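You operate a simulated robot arm through the tools that you are given. There is no shell and no other tool.

You are at the controls of a simulated robot arm. One attempt, no reset.

TASK
Open the feed valve and bring the low coupling bar over the line.
Fine: free the probe lock, turn that channel's load screw, then lock again.

It is judged by the outcome, as a careful person would: the job done as asked, and still so three seconds after it is handed in. It fails if anything else is knocked over, pushed out of place, dropped, spilled or broken.

THE ROBOT
A 7-joint arm with a two-finger parallel gripper, fixed in place. Base frame: the origin is at the foot of the arm, x ahead of it, y to its left, z up. Lengths are in cm, angles in degrees, forces in N, time in s.
With the tool pointing down near the work surface it reaches from about 52 to 96 cm from the base axis. Its first joint turns from -166.0 to 166.0 degrees. Payload 3.91 kg.
The TCP is the grasp point between the finger pads, 3 cm short of the fingertips. In the tool frame z runs along the fingers and y along their closing line. Largest opening 11 cm; finger width 2, thickness 1; the body of the gripper, 4.8 by 11.2 cm, starts 5.5 cm behind the TCP.
Orientation is that of the tool frame in the base frame, as [roll, pitch, yaw] about the fixed x, y, z axes, in that order (R = Rz(yaw) Ry(pitch) Rx(roll)). With the fingers straight down and closing along the base's y, the tool's x points along the base's -x, its y along +y and its z along -z.

THE INTERFACE
- The arm moves only by the tool step_arm. Its argument "increments" is a list of rows, each a list of 7 numbers: the gripper command, from -1 (shut) to 1 (fully open), values between in proportion, then the shift along the base's x, y, z in mm, then the turn, a rotation vector about the base's x, y, z in degrees. In form: [[claw, dx, dy, dz, wx, wy, wz], ...]. A call has 1 to 20 rows; each row is the pose to reach, as a shift and turn from the pose commanded when the call began. Rows are played at 5 a second. More than 5 cm and 8.6 degrees between two rows, or a gripper value outside its range, and nothing of the call is played. A pose out of reach is approached as far as the arm can. The call stops where the force on the tool passes 40 N (or 10 N more than at its start, if that is more) or the arm is blocked; 0.2 s more then pass. Each finger travels about 7.2 cm/s and halts on what it meets, pressing with about 43 N; the grip force reading is that of the motor and also rises with nothing between the fingers. The clock runs only during rows and for 0.2 s after the last one: add rows that repeat a pose to give the fingers time. The reply holds the time, the measured pose of the TCP, the force on the tool along the base axes, the opening and the grip force, in the units named above and with some noise, with the torque about the TCP (base axes, N m) and any sound that the robot's microphone picked up.
- Cameras (640 x 400 px; columns grow to the right, rows downward): "scene" is fixed at [3.98, -49.88, 153.39]; the picture's right is [0.53, -0.85, 0.00], its down [-0.55, -0.35, -0.76] and it looks along [0.64, 0.41, -0.65] (base axes); focal length 360 px, centre (320, 200). "wrist" rides on the gripper at [7.2, 1.7, -10.3] in the tool frame; the picture's right is [-0.23, 0.97, 0.00], its down [-0.76, -0.18, -0.62] and it looks along [-0.61, -0.14, 0.78] (tool axes); focal length 222 px, centre (320, 200). There is no depth. A picture from a camera that has moved, and an enlarged one, comes with that camera's place and axes in the base frame and with its lens. The place of the scene camera against the robot may be out by one fixed shift of up to 1.2 cm in any direction.
- snapshot(camera): a new picture of that camera. It takes no simulated time.
- slide_trunk(by): slides the trunk up (or, below 0, down) by that many cm; the arm rides with it, the base frame stays. It gives what a move gives, with no picture.
- inspect(camera, box): a new picture of the part [left, top, right, bottom] of that camera's present view, enlarged. It takes no simulated time.
- sign_off(): hands the job in; it is judged then, once.

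Places have to be worked out from the pictures, the camera data and where the tool is seen. Open the gripper and draw the arm clear of the work before you hand the job in, unless the task says otherwise.

The tools are called after ">>>" by a JSON object that holds its "api" and its "payload". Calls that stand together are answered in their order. step_arm: Moves the arm, as the interface text tells. Its arguments: {"type":"object","properties":{"increments":{"type":"array"}},"required":["increments"]} The other tools are called the same way: slide_trunk (by) slides the trunk up or down; snapshot (camera) takes a picture; inspect (camera, box) takes an enlarged picture of a part of a camera's view; sign_off () hands the job in.

At the start:

```text
clock: 0.0
ee_pos: [56.04, -36.13, 114.04]
orientation: [-180.0, 0.0, 180.0]
force: [-0.3, 0.2, 0.1]
torque: [-0.02, -0.01, 0.04]
gripper_width: 11.01
grip_force: 0.0
trunk travel left (down, up): [-60.0, 8.2]
```

scene: 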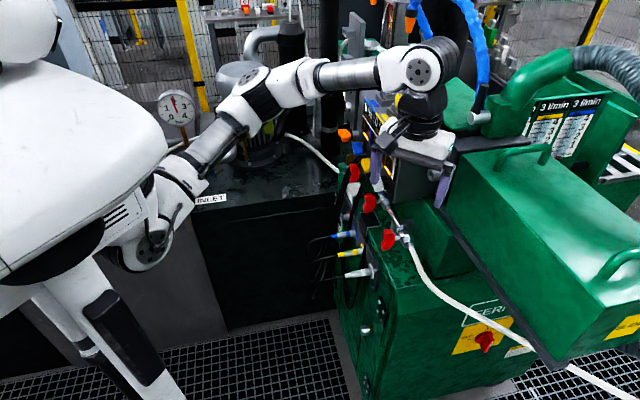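
wrist: 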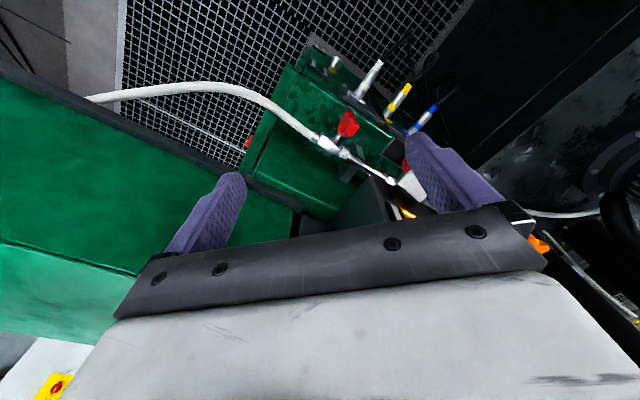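

I start by looking closely at the work area in both cameras before moving anything.

>>> {"api": "inspect", "payload": {"camera": "scene", "box": [320, 100, 480, 200]}}

>>> {"api": "inspect", "payload": {"camera": "scene", "box": [320, 180, 480, 280]}}

>>> {"api": "inspect", "payload": {"camera": "scene", "box": [140, 60, 340, 185]}}

>>> {"api": "inspect", "payload": {"camera": "wrist", "box": [280, 40, 480, 240]}}

```text
4.00 times, centred on (400, 150) of scene
camera zoom: at [3.98, -49.88, 153.39], right [0.53, -0.85, 0.0], down [-0.55, -0.35, -0.76], along [0.64, 0.41, -0.65], focal length 1439 px, centre (0, 400)
```

zoom: 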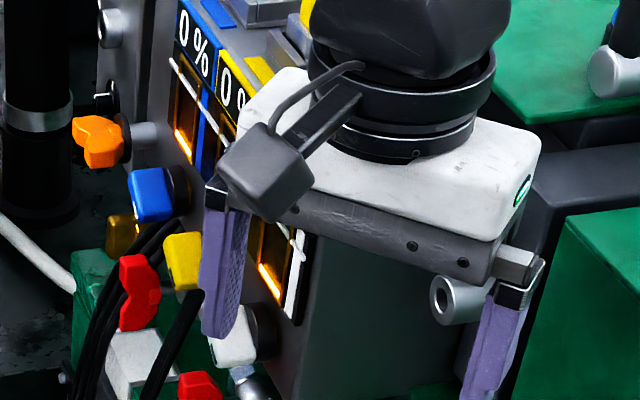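

```text
4.00 times, centred on (400, 230) of scene
camera zoom: at [3.98, -49.88, 153.39], right [0.53, -0.85, 0.0], down [-0.55, -0.35, -0.76], along [0.64, 0.41, -0.65], focal length 1439 px, centre (0, 80)
```

zoom: 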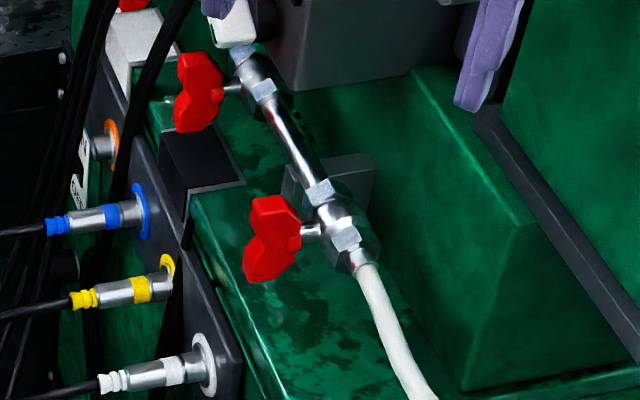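

```text
3.20 times, centred on (240, 122) of scene
camera zoom: at [3.98, -49.88, 153.39], right [0.53, -0.85, 0.0], down [-0.55, -0.35, -0.76], along [0.64, 0.41, -0.65], focal length 1151 px, centre (576, 448)
```

zoom: 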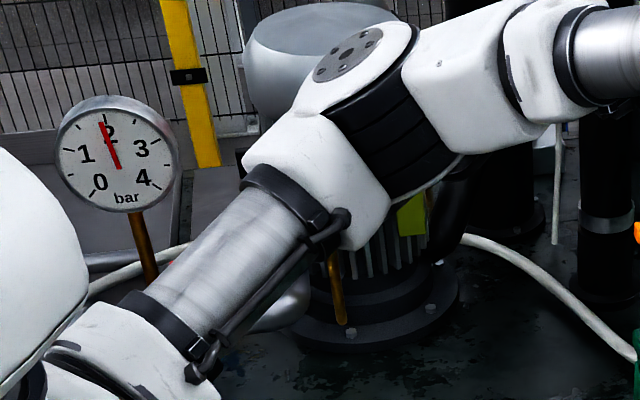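

```text
2.00 times, centred on (380, 140) of wrist
camera zoom: at [48.73, -34.35, 124.33], right [0.23, 0.97, 0.0], down [0.76, -0.18, 0.62], along [0.61, -0.14, -0.78], focal length 444 px, centre (200, 320)
```

zoom: 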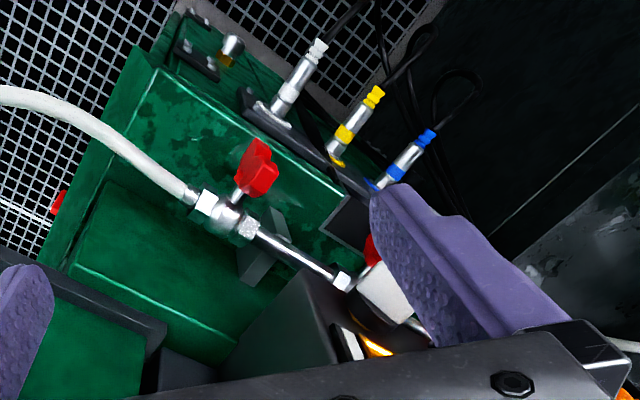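

The panel with the bars is hidden by the hand. I look at the top and right of the scene before I raise the arm, to be sure nothing hangs above it.

>>> {"api": "inspect", "payload": {"camera": "scene", "box": [320, 0, 520, 125]}}

>>> {"api": "inspect", "payload": {"camera": "scene", "box": [440, 50, 640, 175]}}

>>> {"api": "inspect", "payload": {"camera": "scene", "box": [320, 260, 520, 400]}}

```text
3.20 times, centred on (420, 62) of scene
camera zoom: at [3.98, -49.88, 153.39], right [0.53, -0.85, 0.0], down [-0.55, -0.35, -0.76], along [0.64, 0.41, -0.65], focal length 1151 px, centre (0, 640)
```

zoom: 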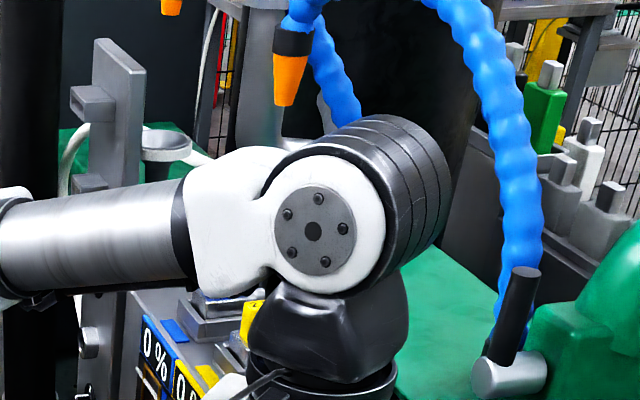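

```text
3.20 times, centred on (540, 112) of scene
camera zoom: at [3.98, -49.88, 153.39], right [0.53, -0.85, 0.0], down [-0.55, -0.35, -0.76], along [0.64, 0.41, -0.65], focal length 1151 px, centre (-384, 480)
```

zoom: 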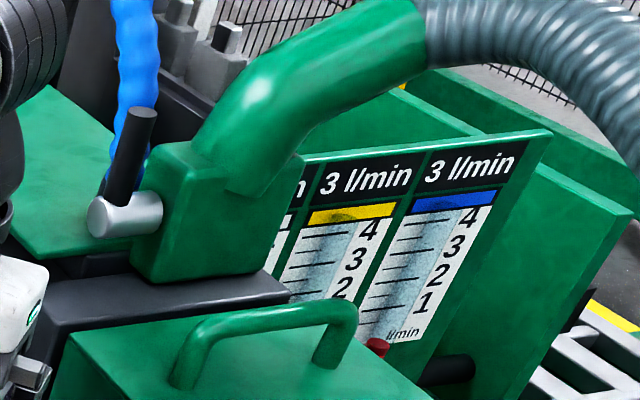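

```text
2.86 times, centred on (420, 330) of scene
camera zoom: at [3.98, -49.88, 153.39], right [0.53, -0.85, 0.0], down [-0.55, -0.35, -0.76], along [0.64, 0.41, -0.65], focal length 1028 px, centre (34, -171)
```

zoom: 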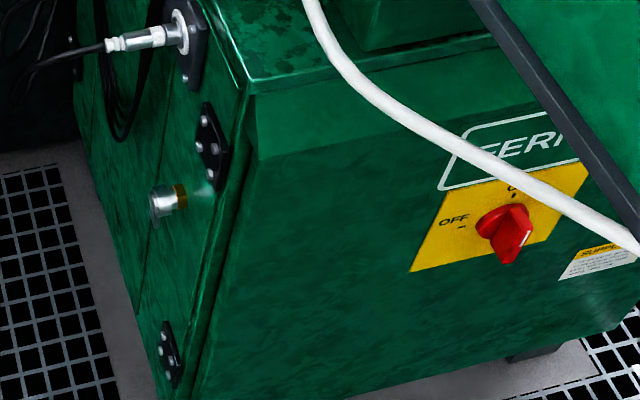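

By triangulating both pictures I put the lower red handle near [61, -33, 92] and the orange knob near [82, -8, 102], so the panel face runs diagonally. I back the hand off in small rows, towards -x and up, then to +y, so the scene camera sees the panel.

>>> {"api": "step_arm", "payload": {"increments": [[1, -20, 0, 30, 0, 0, 0], [1, -40, 10, 60, 0, 0, 0], [1, -50, 40, 80, 0, 0, 0], [1, -50, 80, 80, 0, 0, 0], [1, -50, 120, 80, 0, 0, 0], [1, -50, 160, 80, 0, 0, 0], [1, -50, 160, 80, 0, 0, 0]]}}

>>> {"api": "snapshot", "payload": {"camera": "scene"}}

>>> {"api": "snapshot", "payload": {"camera": "wrist"}}

```text
clock: 1.6
ee_pos: [51.02, -19.88, 121.94]
orientation: [-180.0, 0.1, -180.0]
force: [0.0, 0.0, -0.2]
torque: [0.01, 0.01, 0.0]
gripper_width: 11.02
grip_force: 0.1
trunk travel left (down, up): [-60.0, 8.2]
```

```text
taken
```

scene: 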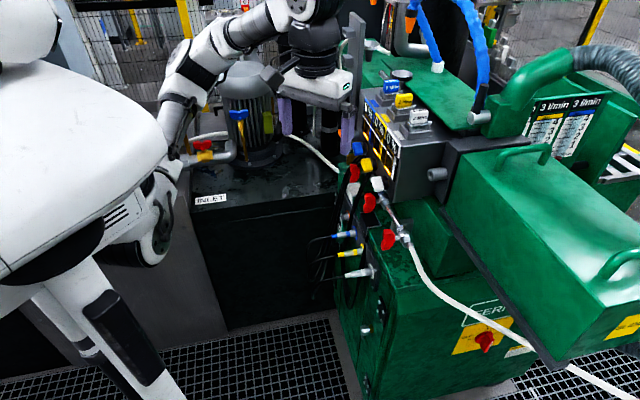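

```text
taken
camera wrist: at [43.74, -18.24, 132.32], right [0.23, 0.97, 0.0], down [0.76, -0.18, 0.62], along [0.61, -0.14, -0.78], focal length 222 px, centre (320, 200)
```

wrist: 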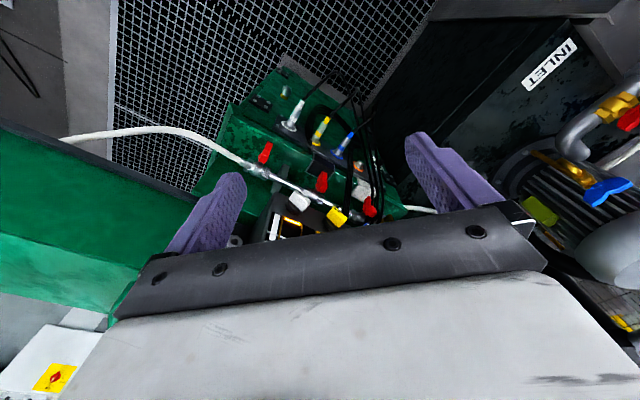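

The panel is now mostly clear, and there are also valves on the pump table by the INLET label. I zoom in on each area.

>>> {"api": "inspect", "payload": {"camera": "scene", "box": [330, 70, 450, 145]}}

>>> {"api": "inspect", "payload": {"camera": "scene", "box": [320, 125, 440, 200]}}

>>> {"api": "inspect", "payload": {"camera": "scene", "box": [320, 195, 440, 270]}}

>>> {"api": "inspect", "payload": {"camera": "scene", "box": [150, 80, 350, 205]}}

>>> {"api": "inspect", "payload": {"camera": "wrist", "box": [220, 60, 440, 240]}}

>>> {"api": "inspect", "payload": {"camera": "wrist", "box": [480, 20, 640, 260]}}

```text
5.33 times, centred on (390, 108) of scene
camera zoom: at [3.98, -49.88, 153.39], right [0.53, -0.85, 0.0], down [-0.55, -0.35, -0.76], along [0.64, 0.41, -0.65], focal length 1918 px, centre (-53, 693)
```

zoom: 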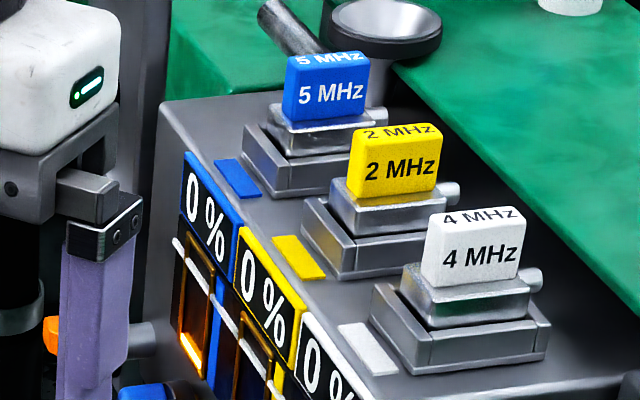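

```text
5.33 times, centred on (380, 162) of scene
camera zoom: at [3.98, -49.88, 153.39], right [0.53, -0.85, 0.0], down [-0.55, -0.35, -0.76], along [0.64, 0.41, -0.65], focal length 1918 px, centre (0, 400)
```

zoom: 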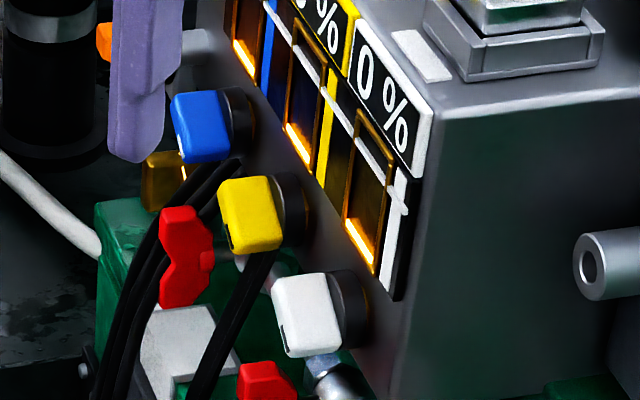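

```text
5.33 times, centred on (380, 232) of scene
camera zoom: at [3.98, -49.88, 153.39], right [0.53, -0.85, 0.0], down [-0.55, -0.35, -0.76], along [0.64, 0.41, -0.65], focal length 1918 px, centre (0, 27)
```

zoom: 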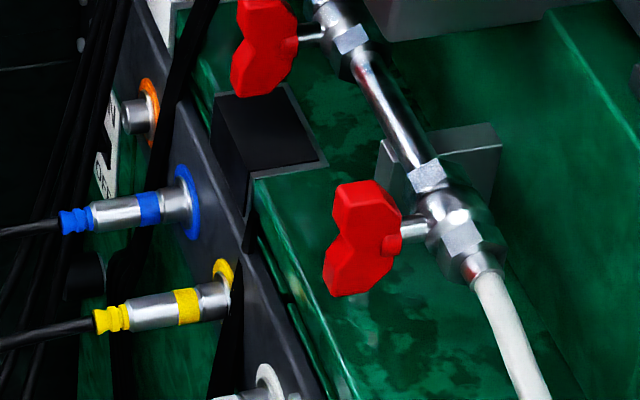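

```text
3.20 times, centred on (250, 142) of scene
camera zoom: at [3.98, -49.88, 153.39], right [0.53, -0.85, 0.0], down [-0.55, -0.35, -0.76], along [0.64, 0.41, -0.65], focal length 1151 px, centre (544, 384)
```

zoom: 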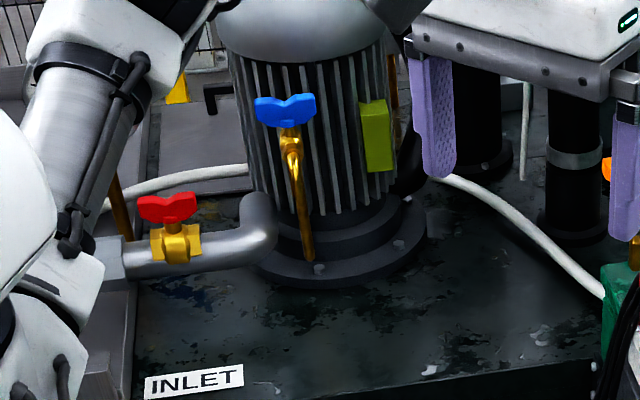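

```text
2.22 times, centred on (330, 150) of wrist
camera zoom: at [43.74, -18.24, 132.32], right [0.23, 0.97, 0.0], down [0.76, -0.18, 0.62], along [0.61, -0.14, -0.78], focal length 494 px, centre (298, 311)
```

zoom: 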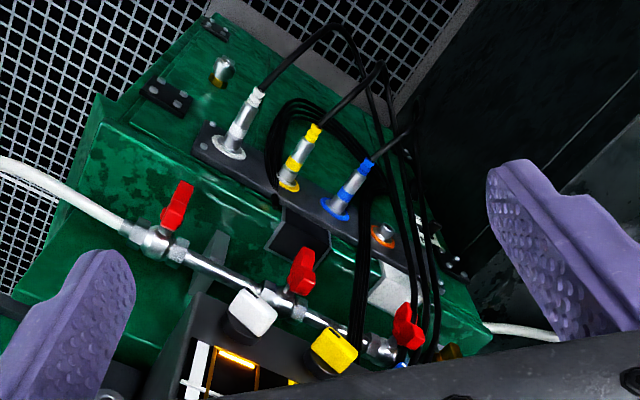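

```text
1.67 times, centred on (560, 140) of wrist
camera zoom: at [43.74, -18.24, 132.32], right [0.23, 0.97, 0.0], down [0.76, -0.18, 0.62], along [0.61, -0.14, -0.78], focal length 370 px, centre (-80, 300)
```

zoom: 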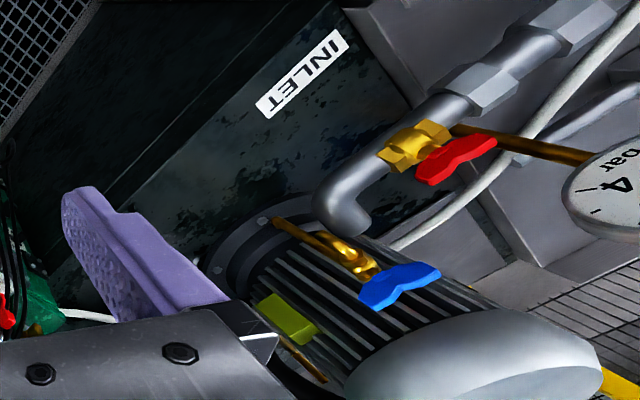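

The three red valves lie along a 45° line at z≈91.6 (about [61,-33], [71,-23], [80,-14]), so the panel faces [-0.71, 0.71, 0]. I turn the tool about the vertical so the wrist camera ends up on top once the hand points at the face.

>>> {"api": "step_arm", "payload": {"increments": [[1, 0, 0, 0, 0, 0, 8], [1, 0, 0, 0, 0, 0, 16], [1, 0, 0, 0, 0, 0, 24], [1, 0, 0, 0, 0, 0, 32], [1, 0, 0, 0, 0, 0, 40], [1, 0, 0, 0, 0, 0, 48], [1, 0, 0, 0, 0, 0, 56], [1, 0, 0, 0, 0, 0, 64], [1, 0, 0, 0, 0, 0, 72], [1, 0, 0, 0, 0, 0, 80], [1, 0, 0, 0, 0, 0, 88], [1, 0, 0, 0, 0, 0, 96], [1, 0, 0, 0, 0, 0, 104], [1, 0, 0, 0, 0, 0, 112], [1, 0, 0, 0, 0, 0, 120], [1, 0, 0, 0, 0, 0, 128], [1, 0, 0, 0, 0, 0, 135], [1, 0, 0, 0, 0, 0, 135]]}}

>>> {"api": "snapshot", "payload": {"camera": "scene"}}

```text
clock: 5.4
ee_pos: [51.02, -20.22, 121.93]
orientation: [180.0, 0.1, -44.9]
force: [-0.2, 0.2, 0.2]
torque: [-0.01, -0.01, 0.05]
gripper_width: 11.01
grip_force: 0.2
trunk travel left (down, up): [-60.0, 8.2]
```

```text
taken
```

scene: 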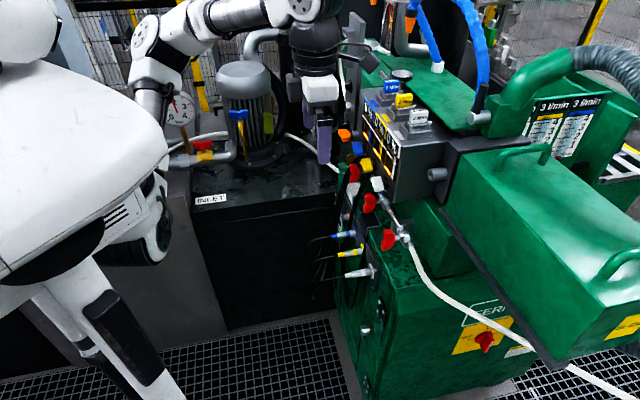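

The yaw went fine. Now I tilt the tool up to horizontal while easing it a little toward the face so the wrist does not fold into the robot's base.

>>> {"api": "step_arm", "payload": {"increments": [[1, 5, -5, 0, -5.66, -5.66, 0], [1, 10, -10, 0, -11.3, -11.3, 0], [1, 15, -15, 0, -17, -17, 0], [1, 20, -20, 0, -22.6, -22.6, 0], [1, 25, -25, 0, -28.3, -28.3, 0], [1, 30, -30, 0, -33.9, -33.9, 0], [1, 30, -30, 0, -39.6, -39.6, 0], [1, 30, -30, 0, -45.3, -45.3, 0], [1, 30, -30, 0, -50.9, -50.9, 0], [1, 30, -30, 0, -56.6, -56.6, 0], [1, 30, -30, 0, -60.1, -60.1, 0], [1, 30, -30, 0, -63.64, -63.64, 0], [1, 30, -30, 0, -63.64, -63.64, 0]]}}

>>> {"api": "snapshot", "payload": {"camera": "scene"}}

>>> {"api": "snapshot", "payload": {"camera": "wrist"}}

```text
clock: 8.2
ee_pos: [57.51, -24.97, 125.2]
orientation: [27.7, -89.9, 107.2]
force: [-0.1, 0.4, 0.2]
torque: [0.0, 0.0, -0.01]
gripper_width: 11.0
grip_force: 0.0
out of reach, approached as far as the arm can: row 10, 11, 12, 13
trunk travel left (down, up): [-60.0, 8.2]
```

```text
taken
```

scene: 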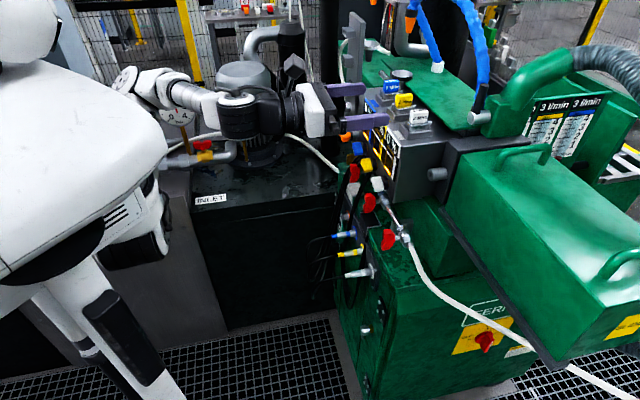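

```text
taken
camera wrist: at [48.99, -18.8, 132.4], right [-0.69, -0.69, -0.23], down [-0.31, 0.57, -0.76], along [0.65, -0.45, -0.61], focal length 222 px, centre (320, 200)
```

wrist: 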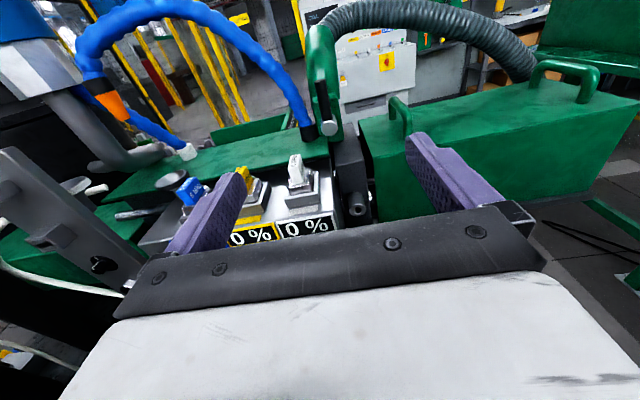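

The hand now points horizontally at the face (camera above), although the arm stopped slightly short of the commanded position. I shift sideways along the face and back from it to gain room, then check the reading.

>>> {"api": "step_arm", "payload": {"increments": [[1, 5, 35, 0, 0, 0, 0], [1, 10, 70, 0, 0, 0, 0], [1, 14, 99, 0, 0, 0, 0], [1, 14, 99, 0, 0, 0, 0]]}}

>>> {"api": "snapshot", "payload": {"camera": "wrist"}}

>>> {"api": "snapshot", "payload": {"camera": "scene"}}

```text
clock: 9.2
ee_pos: [59.66, -15.05, 125.78]
orientation: [31.3, -90.0, 103.7]
force: [0.3, -0.1, -0.2]
torque: [0.04, 0.01, 0.0]
gripper_width: 10.96
grip_force: 0.0
out of reach, approached as far as the arm can: row 1, 2, 3, 4
trunk travel left (down, up): [-60.0, 8.2]
```

```text
taken
camera wrist: at [51.11, -8.9, 133.09], right [-0.69, -0.69, -0.23], down [-0.31, 0.57, -0.76], along [0.65, -0.45, -0.61], focal length 222 px, centre (320, 200)
```

wrist: 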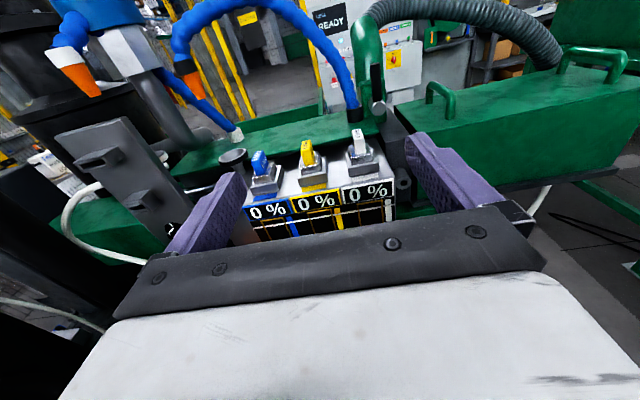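

```text
taken
```

scene: 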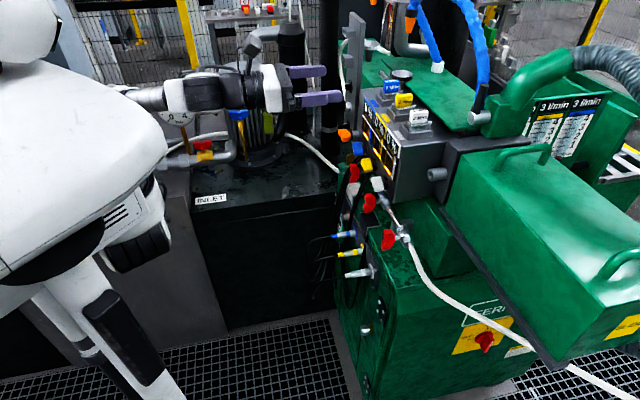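

Now the wrist camera sees the display front. I zoom into it.

>>> {"api": "inspect", "payload": {"camera": "wrist", "box": [220, 120, 420, 245]}}

>>> {"api": "inspect", "payload": {"camera": "scene", "box": [320, 80, 440, 155]}}

>>> {"api": "inspect", "payload": {"camera": "scene", "box": [310, 120, 406, 180]}}

```text
3.20 times, centred on (320, 182) of wrist
camera zoom: at [51.11, -8.9, 133.09], right [-0.69, -0.69, -0.23], down [-0.31, 0.57, -0.76], along [0.65, -0.45, -0.61], focal length 711 px, centre (320, 256)
```

zoom: 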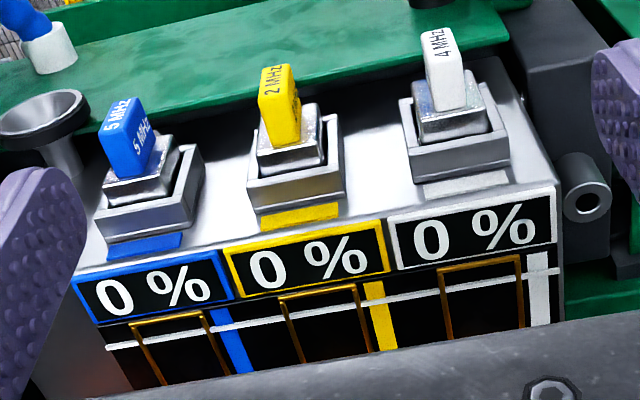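

```text
5.33 times, centred on (380, 118) of scene
camera zoom: at [3.98, -49.88, 153.39], right [0.53, -0.85, 0.0], down [-0.55, -0.35, -0.76], along [0.64, 0.41, -0.65], focal length 1918 px, centre (0, 640)
```

zoom: 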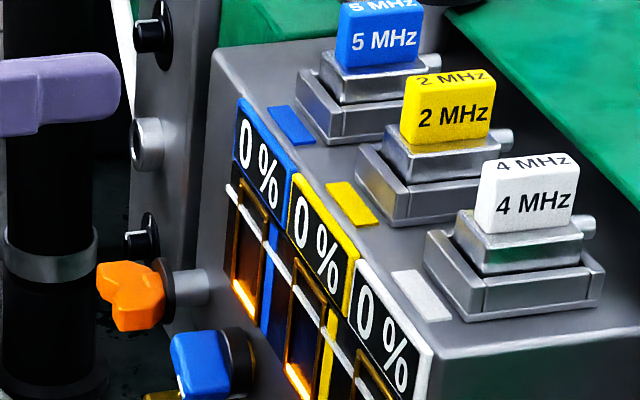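

```text
6.67 times, centred on (358, 150) of scene
camera zoom: at [3.98, -49.88, 153.39], right [0.53, -0.85, 0.0], down [-0.55, -0.35, -0.76], along [0.64, 0.41, -0.65], focal length 2398 px, centre (67, 533)
```

zoom: 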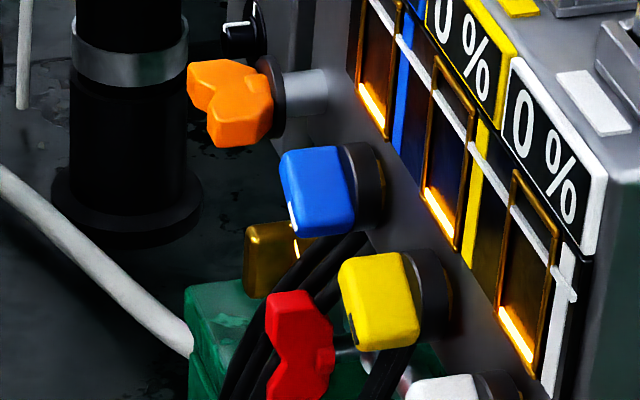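

Three channels are at 0 % with a white line across each bar, and an orange wing handle sits to the left, likely the probe lock. I lower the trunk to view the knobs and the valves from the front.

>>> {"api": "slide_trunk", "payload": {"by": -14}}

>>> {"api": "snapshot", "payload": {"camera": "wrist"}}

>>> {"api": "snapshot", "payload": {"camera": "scene"}}

```text
clock: 10.9
ee_pos: [59.65, -14.93, 111.85]
orientation: [-98.7, -90.0, -126.3]
force: [-0.5, 0.0, 0.0]
torque: [-0.01, 0.0, -0.01]
gripper_width: 10.99
grip_force: 0.0
trunk travel left (down, up): [-46.0, 22.2]
```

```text
taken
camera wrist: at [51.11, -8.94, 119.1], right [-0.69, -0.69, -0.23], down [-0.32, 0.57, -0.76], along [0.65, -0.45, -0.61], focal length 222 px, centre (320, 200)
```

wrist: 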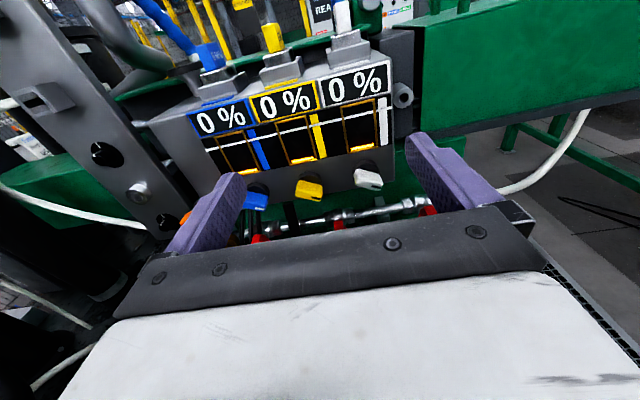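

```text
taken
```

scene: 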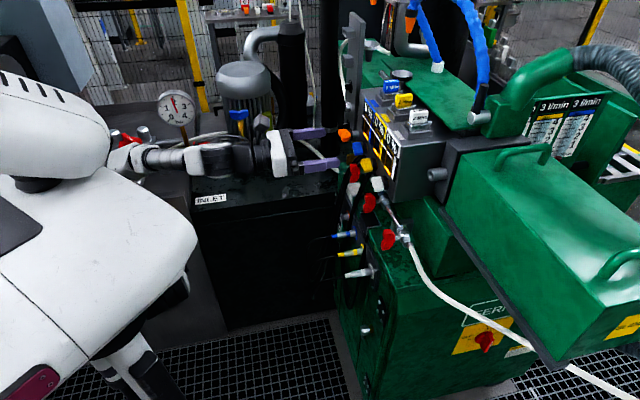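

The table edge lies at about τ≈62 along the face, well clear of the arm. I lower the trunk further to see the knobs and valves better.

>>> {"api": "slide_trunk", "payload": {"by": -10}}

>>> {"api": "snapshot", "payload": {"camera": "wrist"}}

>>> {"api": "inspect", "payload": {"camera": "wrist", "box": [160, 60, 448, 240]}}

```text
clock: 12.2
ee_pos: [59.72, -15.0, 101.82]
orientation: [-115.1, -90.0, -109.9]
force: [0.7, 0.1, -0.4]
torque: [-0.01, -0.01, -0.01]
gripper_width: 10.98
grip_force: 0.0
trunk travel left (down, up): [-36.0, 32.2]
```

```text
taken
camera wrist: at [51.11, -8.94, 109.1], right [-0.69, -0.69, -0.23], down [-0.32, 0.57, -0.76], along [0.65, -0.45, -0.61], focal length 222 px, centre (320, 200)
```

wrist: 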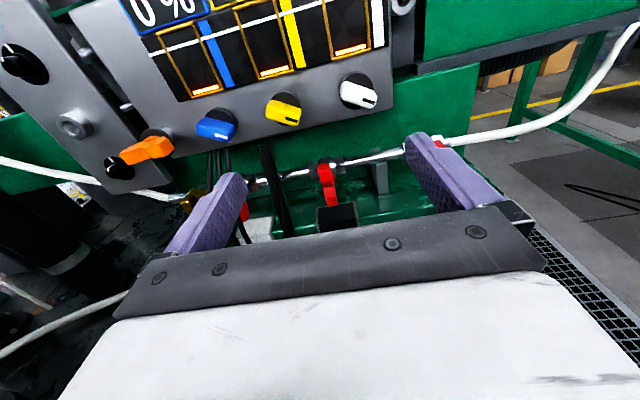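

```text
2.22 times, centred on (304, 150) of wrist
camera zoom: at [51.11, -8.94, 109.1], right [-0.69, -0.69, -0.23], down [-0.32, 0.57, -0.76], along [0.65, -0.45, -0.61], focal length 494 px, centre (356, 311)
```

zoom: 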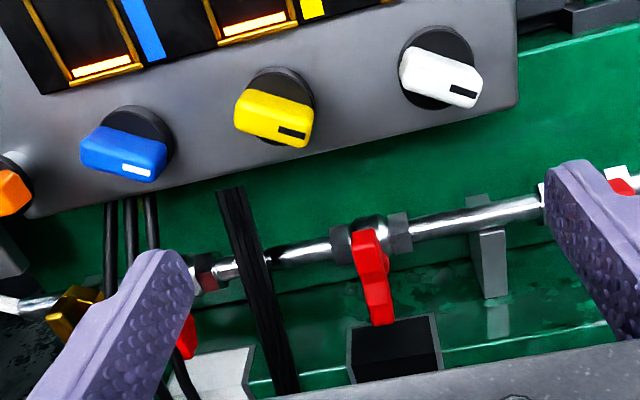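

This view is very good: three pointer knobs (blue, yellow, white) on the box, the orange wing handle at left, and red valve handles on a horizontal pipe. I move along the face to the left to see the left valve and the orange handle.

>>> {"api": "step_arm", "payload": {"increments": [[1, 20, 30, 0, 0, 0, 0], [1, 45, 60, 0, 0, 0, 0], [1, 70, 80, 0, 0, 0, 0], [1, 70, 80, 0, 0, 0, 0]]}}

>>> {"api": "snapshot", "payload": {"camera": "wrist"}}

>>> {"api": "inspect", "payload": {"camera": "wrist", "box": [160, 60, 448, 240]}}

```text
clock: 13.2
ee_pos: [66.97, -7.2, 101.85]
orientation: [100.5, -90.0, 34.3]
force: [0.3, 1.7, -0.4]
torque: [0.03, 0.0, -0.04]
gripper_width: 11.0
grip_force: 0.1
trunk travel left (down, up): [-36.0, 32.2]
```

```text
taken
camera wrist: at [58.19, -0.95, 109.06], right [-0.69, -0.69, -0.23], down [-0.32, 0.57, -0.76], along [0.65, -0.45, -0.61], focal length 222 px, centre (320, 200)
```

wrist: 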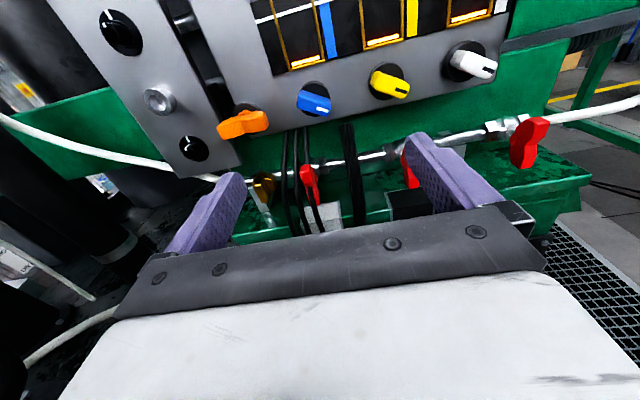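

```text
2.22 times, centred on (304, 150) of wrist
camera zoom: at [58.19, -0.95, 109.06], right [-0.69, -0.69, -0.23], down [-0.32, 0.57, -0.76], along [0.65, -0.45, -0.61], focal length 494 px, centre (356, 311)
```

zoom: 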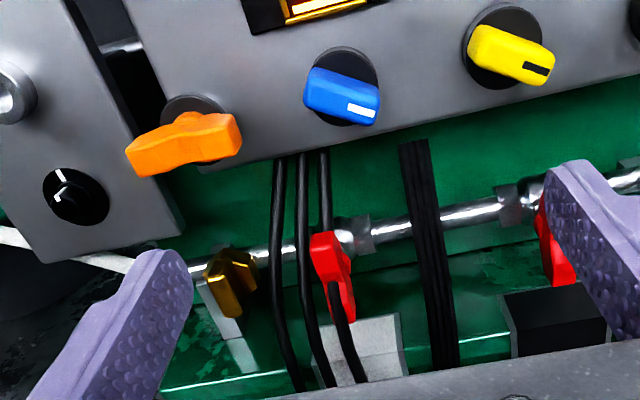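

Using the two wrist views I place the knobs at z≈103, about 7.5 cm apart, with orange fourth in line; the valve hubs are near z≈92.6. There is also a brass-coloured part at the left end of the pipe, so I go lower and left to identify the valves.

>>> {"api": "step_arm", "payload": {"increments": [[1, 20, 30, -30, 0, 0, 0], [1, 35, 55, -60, 0, 0, 0], [1, 45, 65, -80, 0, 0, 0], [1, 45, 65, -80, 0, 0, 0]]}}

>>> {"api": "snapshot", "payload": {"camera": "wrist"}}

>>> {"api": "inspect", "payload": {"camera": "wrist", "box": [160, 60, 448, 240]}}

>>> {"api": "snapshot", "payload": {"camera": "scene"}}

```text
clock: 14.2
ee_pos: [71.31, -0.59, 93.79]
orientation: [-75.1, -89.9, -150.0]
force: [-0.5, 0.5, 0.4]
torque: [-0.01, 0.0, -0.01]
gripper_width: 11.02
grip_force: 0.2
trunk travel left (down, up): [-36.0, 32.2]
```

```text
taken
camera wrist: at [62.65, 5.58, 101.06], right [-0.69, -0.69, -0.23], down [-0.32, 0.57, -0.76], along [0.65, -0.45, -0.61], focal length 222 px, centre (320, 200)
```

wrist: 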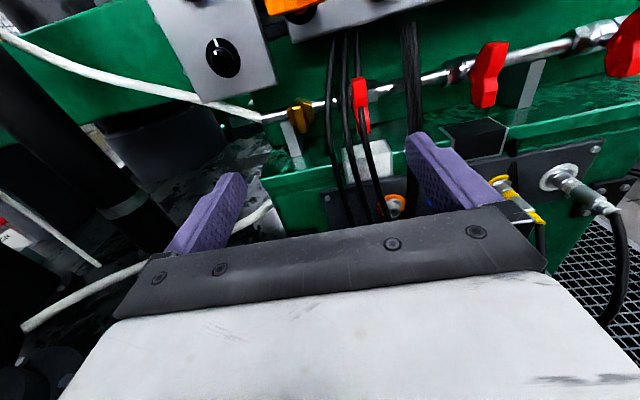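

```text
2.22 times, centred on (304, 150) of wrist
camera zoom: at [62.65, 5.58, 101.06], right [-0.69, -0.69, -0.23], down [-0.32, 0.57, -0.76], along [0.65, -0.45, -0.61], focal length 494 px, centre (356, 311)
```

zoom: 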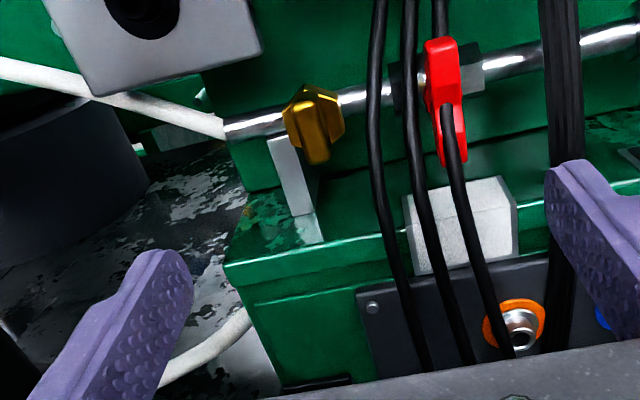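

```text
taken
```

scene: 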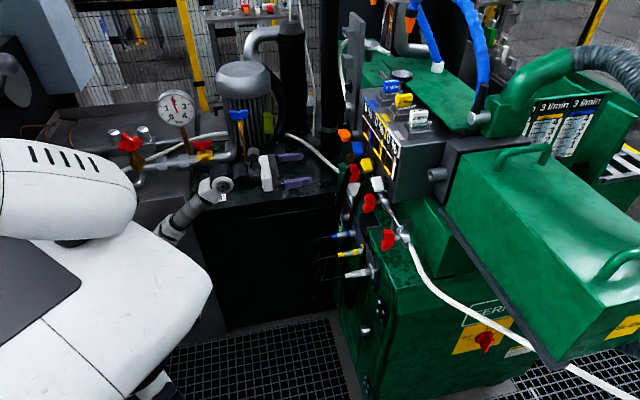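

The brass part is a hex fitting where a white hose joins the pipe. More valves are visible on the left, so I zoom in there and along the hose.

>>> {"api": "inspect", "payload": {"camera": "scene", "box": [80, 80, 240, 180]}}

>>> {"api": "inspect", "payload": {"camera": "scene", "box": [190, 60, 350, 160]}}

>>> {"api": "inspect", "payload": {"camera": "scene", "box": [320, 130, 416, 190]}}

>>> {"api": "inspect", "payload": {"camera": "scene", "box": [340, 190, 436, 250]}}

>>> {"api": "inspect", "payload": {"camera": "wrist", "box": [400, 0, 640, 150]}}

>>> {"api": "inspect", "payload": {"camera": "wrist", "box": [0, 60, 240, 210]}}

```text
4.00 times, centred on (160, 130) of scene
camera zoom: at [3.98, -49.88, 153.39], right [0.53, -0.85, 0.0], down [-0.55, -0.35, -0.76], along [0.64, 0.41, -0.65], focal length 1439 px, centre (960, 480)
```

zoom: 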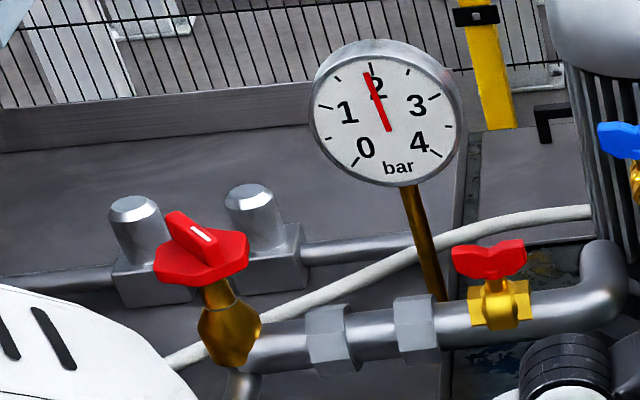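

```text
4.00 times, centred on (270, 110) of scene
camera zoom: at [3.98, -49.88, 153.39], right [0.53, -0.85, 0.0], down [-0.55, -0.35, -0.76], along [0.64, 0.41, -0.65], focal length 1439 px, centre (520, 560)
```

zoom: 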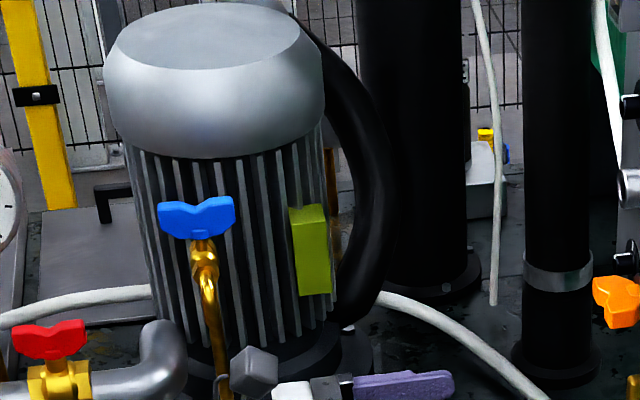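

```text
6.67 times, centred on (368, 160) of scene
camera zoom: at [3.98, -49.88, 153.39], right [0.53, -0.85, 0.0], down [-0.55, -0.35, -0.76], along [0.64, 0.41, -0.65], focal length 2398 px, centre (0, 467)
```

zoom: 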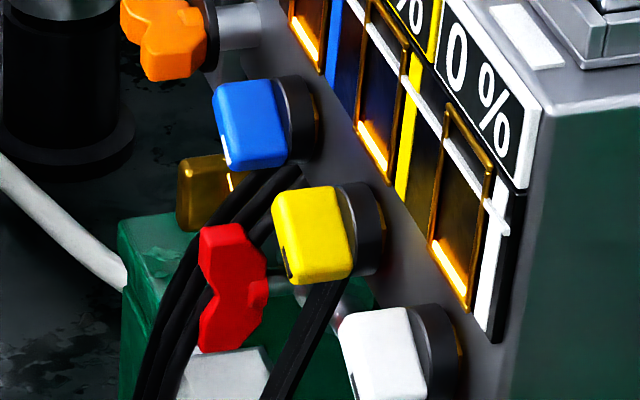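

```text
6.67 times, centred on (388, 220) of scene
camera zoom: at [3.98, -49.88, 153.39], right [0.53, -0.85, 0.0], down [-0.55, -0.35, -0.76], along [0.64, 0.41, -0.65], focal length 2398 px, centre (-133, 67)
```

zoom: 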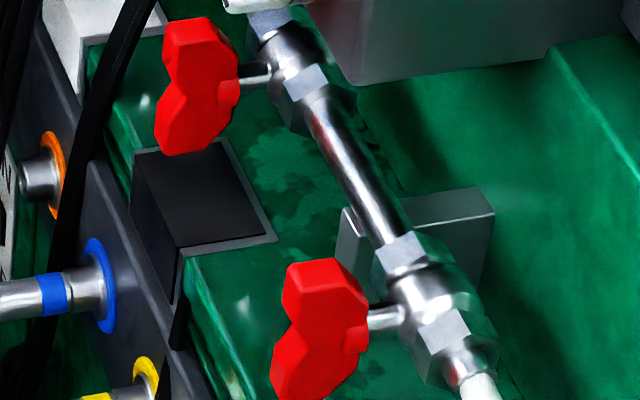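

```text
2.67 times, centred on (520, 75) of wrist
camera zoom: at [62.65, 5.58, 101.06], right [-0.69, -0.69, -0.23], down [-0.32, 0.57, -0.76], along [0.65, -0.45, -0.61], focal length 592 px, centre (-213, 533)
```

zoom: 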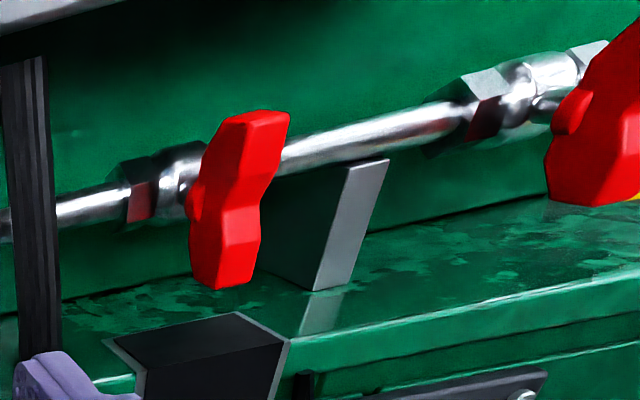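

```text
2.67 times, centred on (120, 135) of wrist
camera zoom: at [62.65, 5.58, 101.06], right [-0.69, -0.69, -0.23], down [-0.32, 0.57, -0.76], along [0.65, -0.45, -0.61], focal length 592 px, centre (853, 373)
```

zoom: 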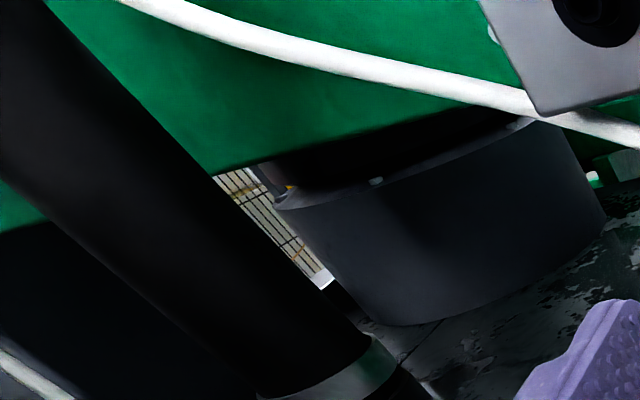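

All three red pipe valves stand with their wings vertical, across the pipe. I look for labels: I back off the face a little and move right to see the socket plate and the right end of the line.

>>> {"api": "step_arm", "payload": {"increments": [[1, -35, -20, 0, 0, 0, 0], [1, -70, -42, 0, 0, 0, 0], [1, -105, -65, 0, 0, 0, 0], [1, -105, -65, 0, 0, 0, 0]]}}

>>> {"api": "snapshot", "payload": {"camera": "wrist"}}

>>> {"api": "inspect", "payload": {"camera": "wrist", "box": [160, 60, 448, 240]}}

>>> {"api": "inspect", "payload": {"camera": "wrist", "box": [352, 60, 640, 240]}}

```text
clock: 15.2
ee_pos: [62.77, -6.62, 94.73]
orientation: [-26.5, -90.0, 161.5]
force: [0.8, 0.5, 1.3]
torque: [0.0, 0.0, 0.01]
gripper_width: 10.99
grip_force: 0.1
out of reach, approached as far as the arm can: row 3, 4
trunk travel left (down, up): [-36.0, 32.2]
```

```text
taken
camera wrist: at [54.04, -0.4, 101.94], right [-0.69, -0.69, -0.23], down [-0.31, 0.57, -0.76], along [0.65, -0.45, -0.61], focal length 222 px, centre (320, 200)
```

wrist: 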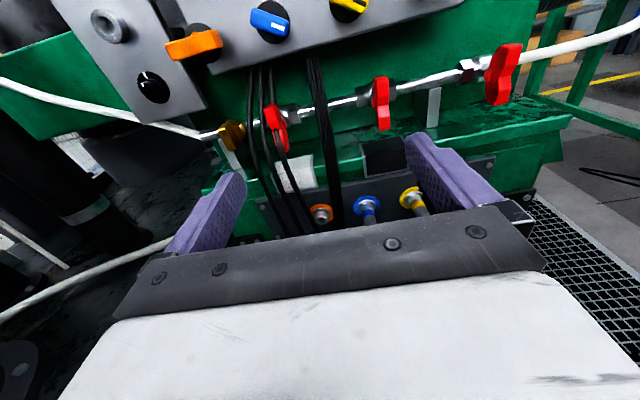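

```text
2.22 times, centred on (304, 150) of wrist
camera zoom: at [54.04, -0.4, 101.94], right [-0.69, -0.69, -0.23], down [-0.31, 0.57, -0.76], along [0.65, -0.45, -0.61], focal length 494 px, centre (356, 311)
```

zoom: 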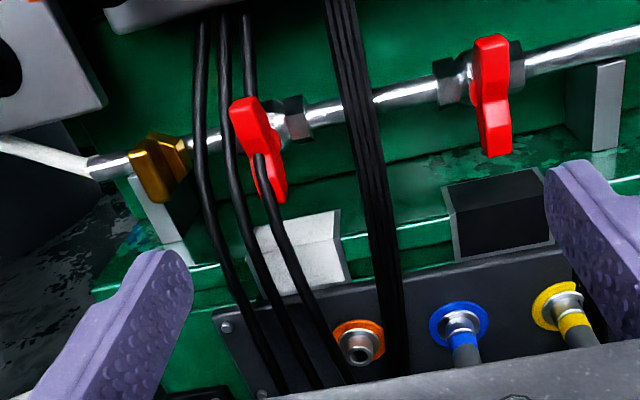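

```text
2.22 times, centred on (496, 150) of wrist
camera zoom: at [54.04, -0.4, 101.94], right [-0.69, -0.69, -0.23], down [-0.31, 0.57, -0.76], along [0.65, -0.45, -0.61], focal length 494 px, centre (-71, 311)
```

zoom: 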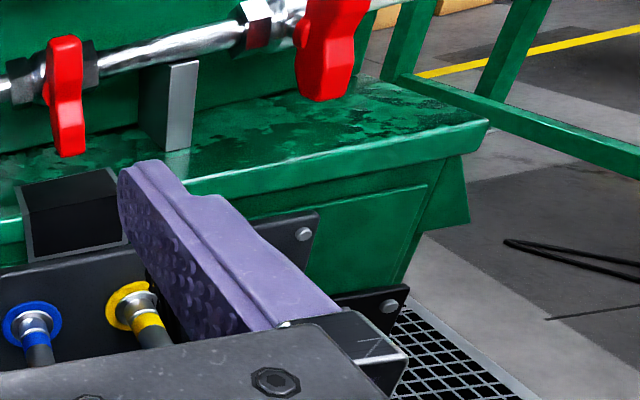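

The left valve has cables hanging in front of it, and beneath the valves sit a white block and a black block. I zoom on those, on the flow scales and on the rest of the scene for labels or indicators.

>>> {"api": "inspect", "payload": {"camera": "wrist", "box": [190, 90, 318, 170]}}

>>> {"api": "inspect", "payload": {"camera": "wrist", "box": [330, 70, 458, 200]}}

>>> {"api": "inspect", "payload": {"camera": "scene", "box": [490, 80, 640, 180]}}

>>> {"api": "inspect", "payload": {"camera": "scene", "box": [320, 190, 400, 250]}}

>>> {"api": "inspect", "payload": {"camera": "scene", "box": [440, 270, 640, 400]}}

>>> {"api": "inspect", "payload": {"camera": "wrist", "box": [440, 0, 640, 125]}}

```text
5.00 times, centred on (254, 130) of wrist
camera zoom: at [54.04, -0.4, 101.94], right [-0.69, -0.69, -0.23], down [-0.31, 0.57, -0.76], along [0.65, -0.45, -0.61], focal length 1111 px, centre (650, 550)
```

zoom: 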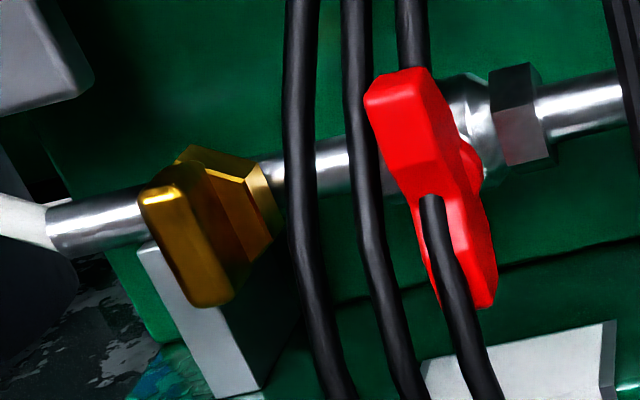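

```text
3.08 times, centred on (394, 135) of wrist
camera zoom: at [54.04, -0.4, 101.94], right [-0.69, -0.69, -0.23], down [-0.31, 0.57, -0.76], along [0.65, -0.45, -0.61], focal length 684 px, centre (92, 400)
```

zoom: 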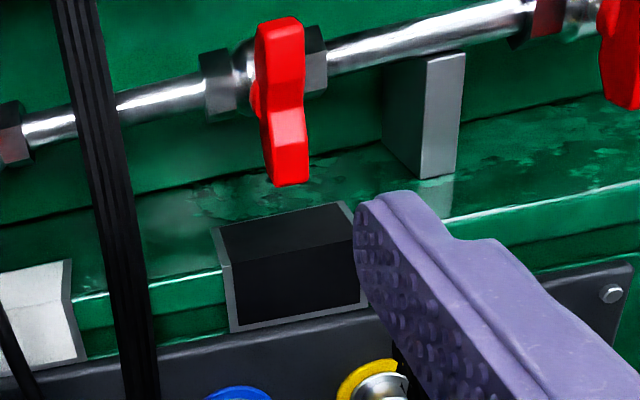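

```text
4.00 times, centred on (565, 130) of scene
camera zoom: at [3.98, -49.88, 153.39], right [0.53, -0.85, 0.0], down [-0.55, -0.35, -0.76], along [0.64, 0.41, -0.65], focal length 1439 px, centre (-660, 480)
```

zoom: 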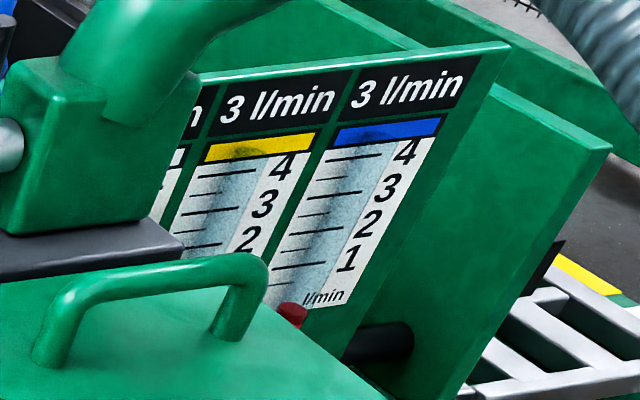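

```text
6.67 times, centred on (360, 220) of scene
camera zoom: at [3.98, -49.88, 153.39], right [0.53, -0.85, 0.0], down [-0.55, -0.35, -0.76], along [0.64, 0.41, -0.65], focal length 2398 px, centre (53, 67)
```

zoom: 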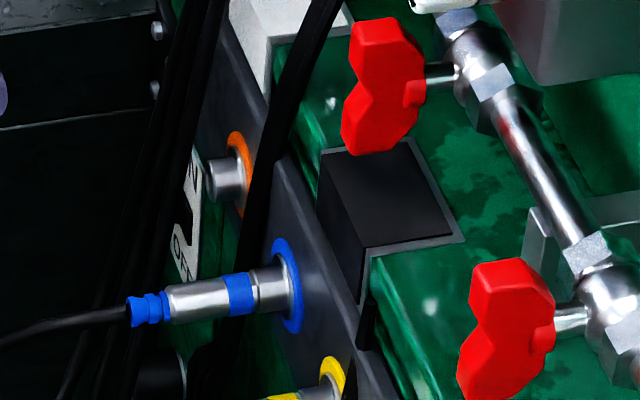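

```text
3.08 times, centred on (540, 335) of scene
camera zoom: at [3.98, -49.88, 153.39], right [0.53, -0.85, 0.0], down [-0.55, -0.35, -0.76], along [0.64, 0.41, -0.65], focal length 1107 px, centre (-357, -215)
```

zoom: 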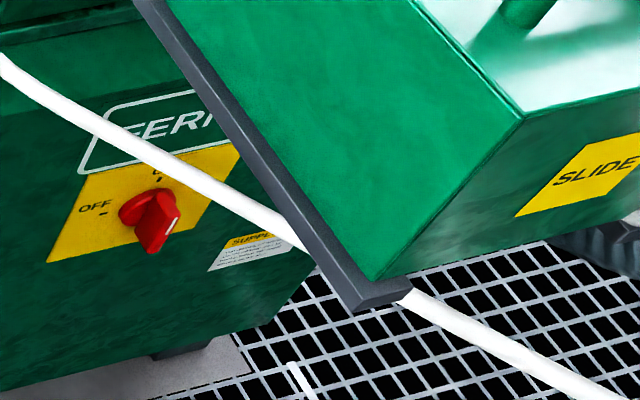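

```text
3.20 times, centred on (540, 62) of wrist
camera zoom: at [54.04, -0.4, 101.94], right [-0.69, -0.69, -0.23], down [-0.31, 0.57, -0.76], along [0.65, -0.45, -0.61], focal length 711 px, centre (-384, 640)
```

zoom: 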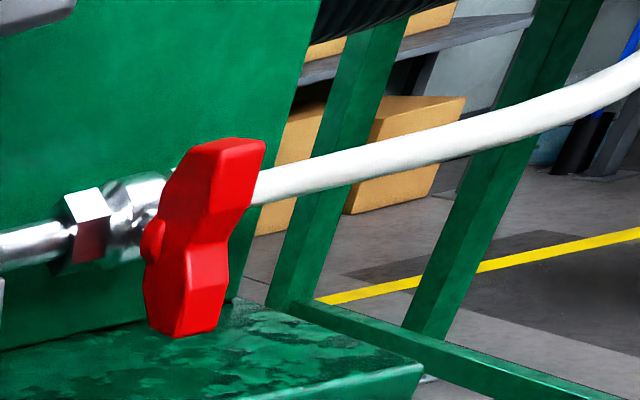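

No labels by the three pipe valves. Before choosing I want to read the pump side too, so I raise the trunk and yaw the hand left to look at the pump and the inlet.

>>> {"api": "slide_trunk", "payload": {"by": 14}}

>>> {"api": "step_arm", "payload": {"increments": [[1, -5, 5, 0, 0, 0, 8], [1, -10, 10, 0, 0, 0, 16], [1, -15, 15, 0, 0, 0, 24], [1, -20, 20, 0, 0, 0, 32], [1, -20, 20, 0, 0, 0, 40], [1, -20, 20, 0, 0, 0, 48], [1, -20, 20, 0, 0, 0, 56], [1, -20, 20, 0, 0, 0, 64], [1, -20, 20, 0, 0, 0, 64]]}}

>>> {"api": "snapshot", "payload": {"camera": "wrist"}}

>>> {"api": "snapshot", "payload": {"camera": "scene"}}

```text
clock: 16.9
ee_pos: [62.69, -6.54, 108.61]
orientation: [-26.9, -90.0, 162.0]
force: [0.0, -0.7, -0.6]
torque: [-0.02, 0.02, -0.02]
gripper_width: 11.01
grip_force: 0.1
trunk travel left (down, up): [-50.0, 18.2]
```

```text
clock: 18.9
ee_pos: [63.89, -6.78, 110.71]
orientation: [163.8, -89.9, 35.3]
force: [-0.2, -0.4, -0.3]
torque: [-0.04, 0.02, -0.07]
gripper_width: 11.02
grip_force: 0.1
out of reach, approached as far as the arm can: row 1, 2, 3, 4, 5, 6, 7, 8, 9
trunk travel left (down, up): [-50.0, 18.2]
```

```text
taken
camera wrist: at [54.59, -11.69, 117.92], right [0.32, -0.92, -0.23], down [-0.65, -0.04, -0.76], along [0.69, 0.39, -0.61], focal length 222 px, centre (320, 200)
```

wrist: 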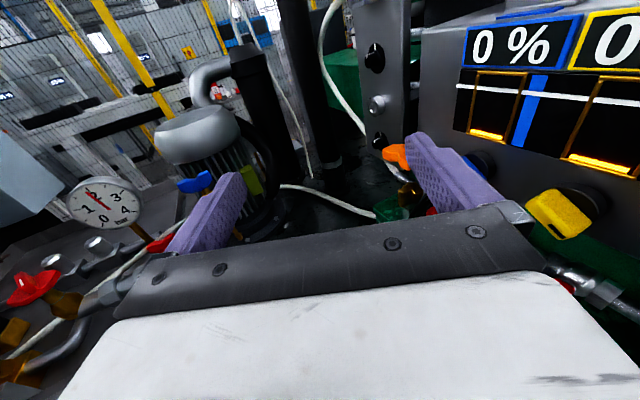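

```text
taken
```

scene: 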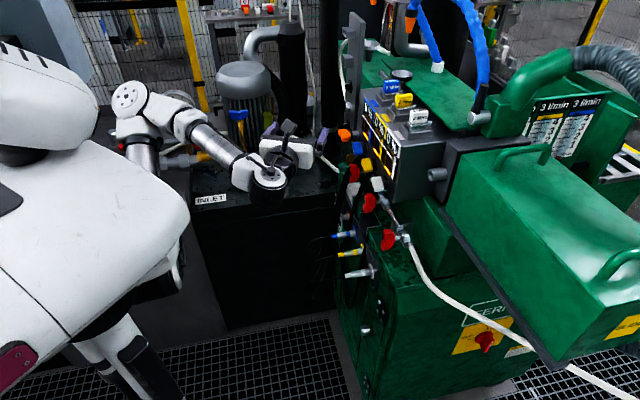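

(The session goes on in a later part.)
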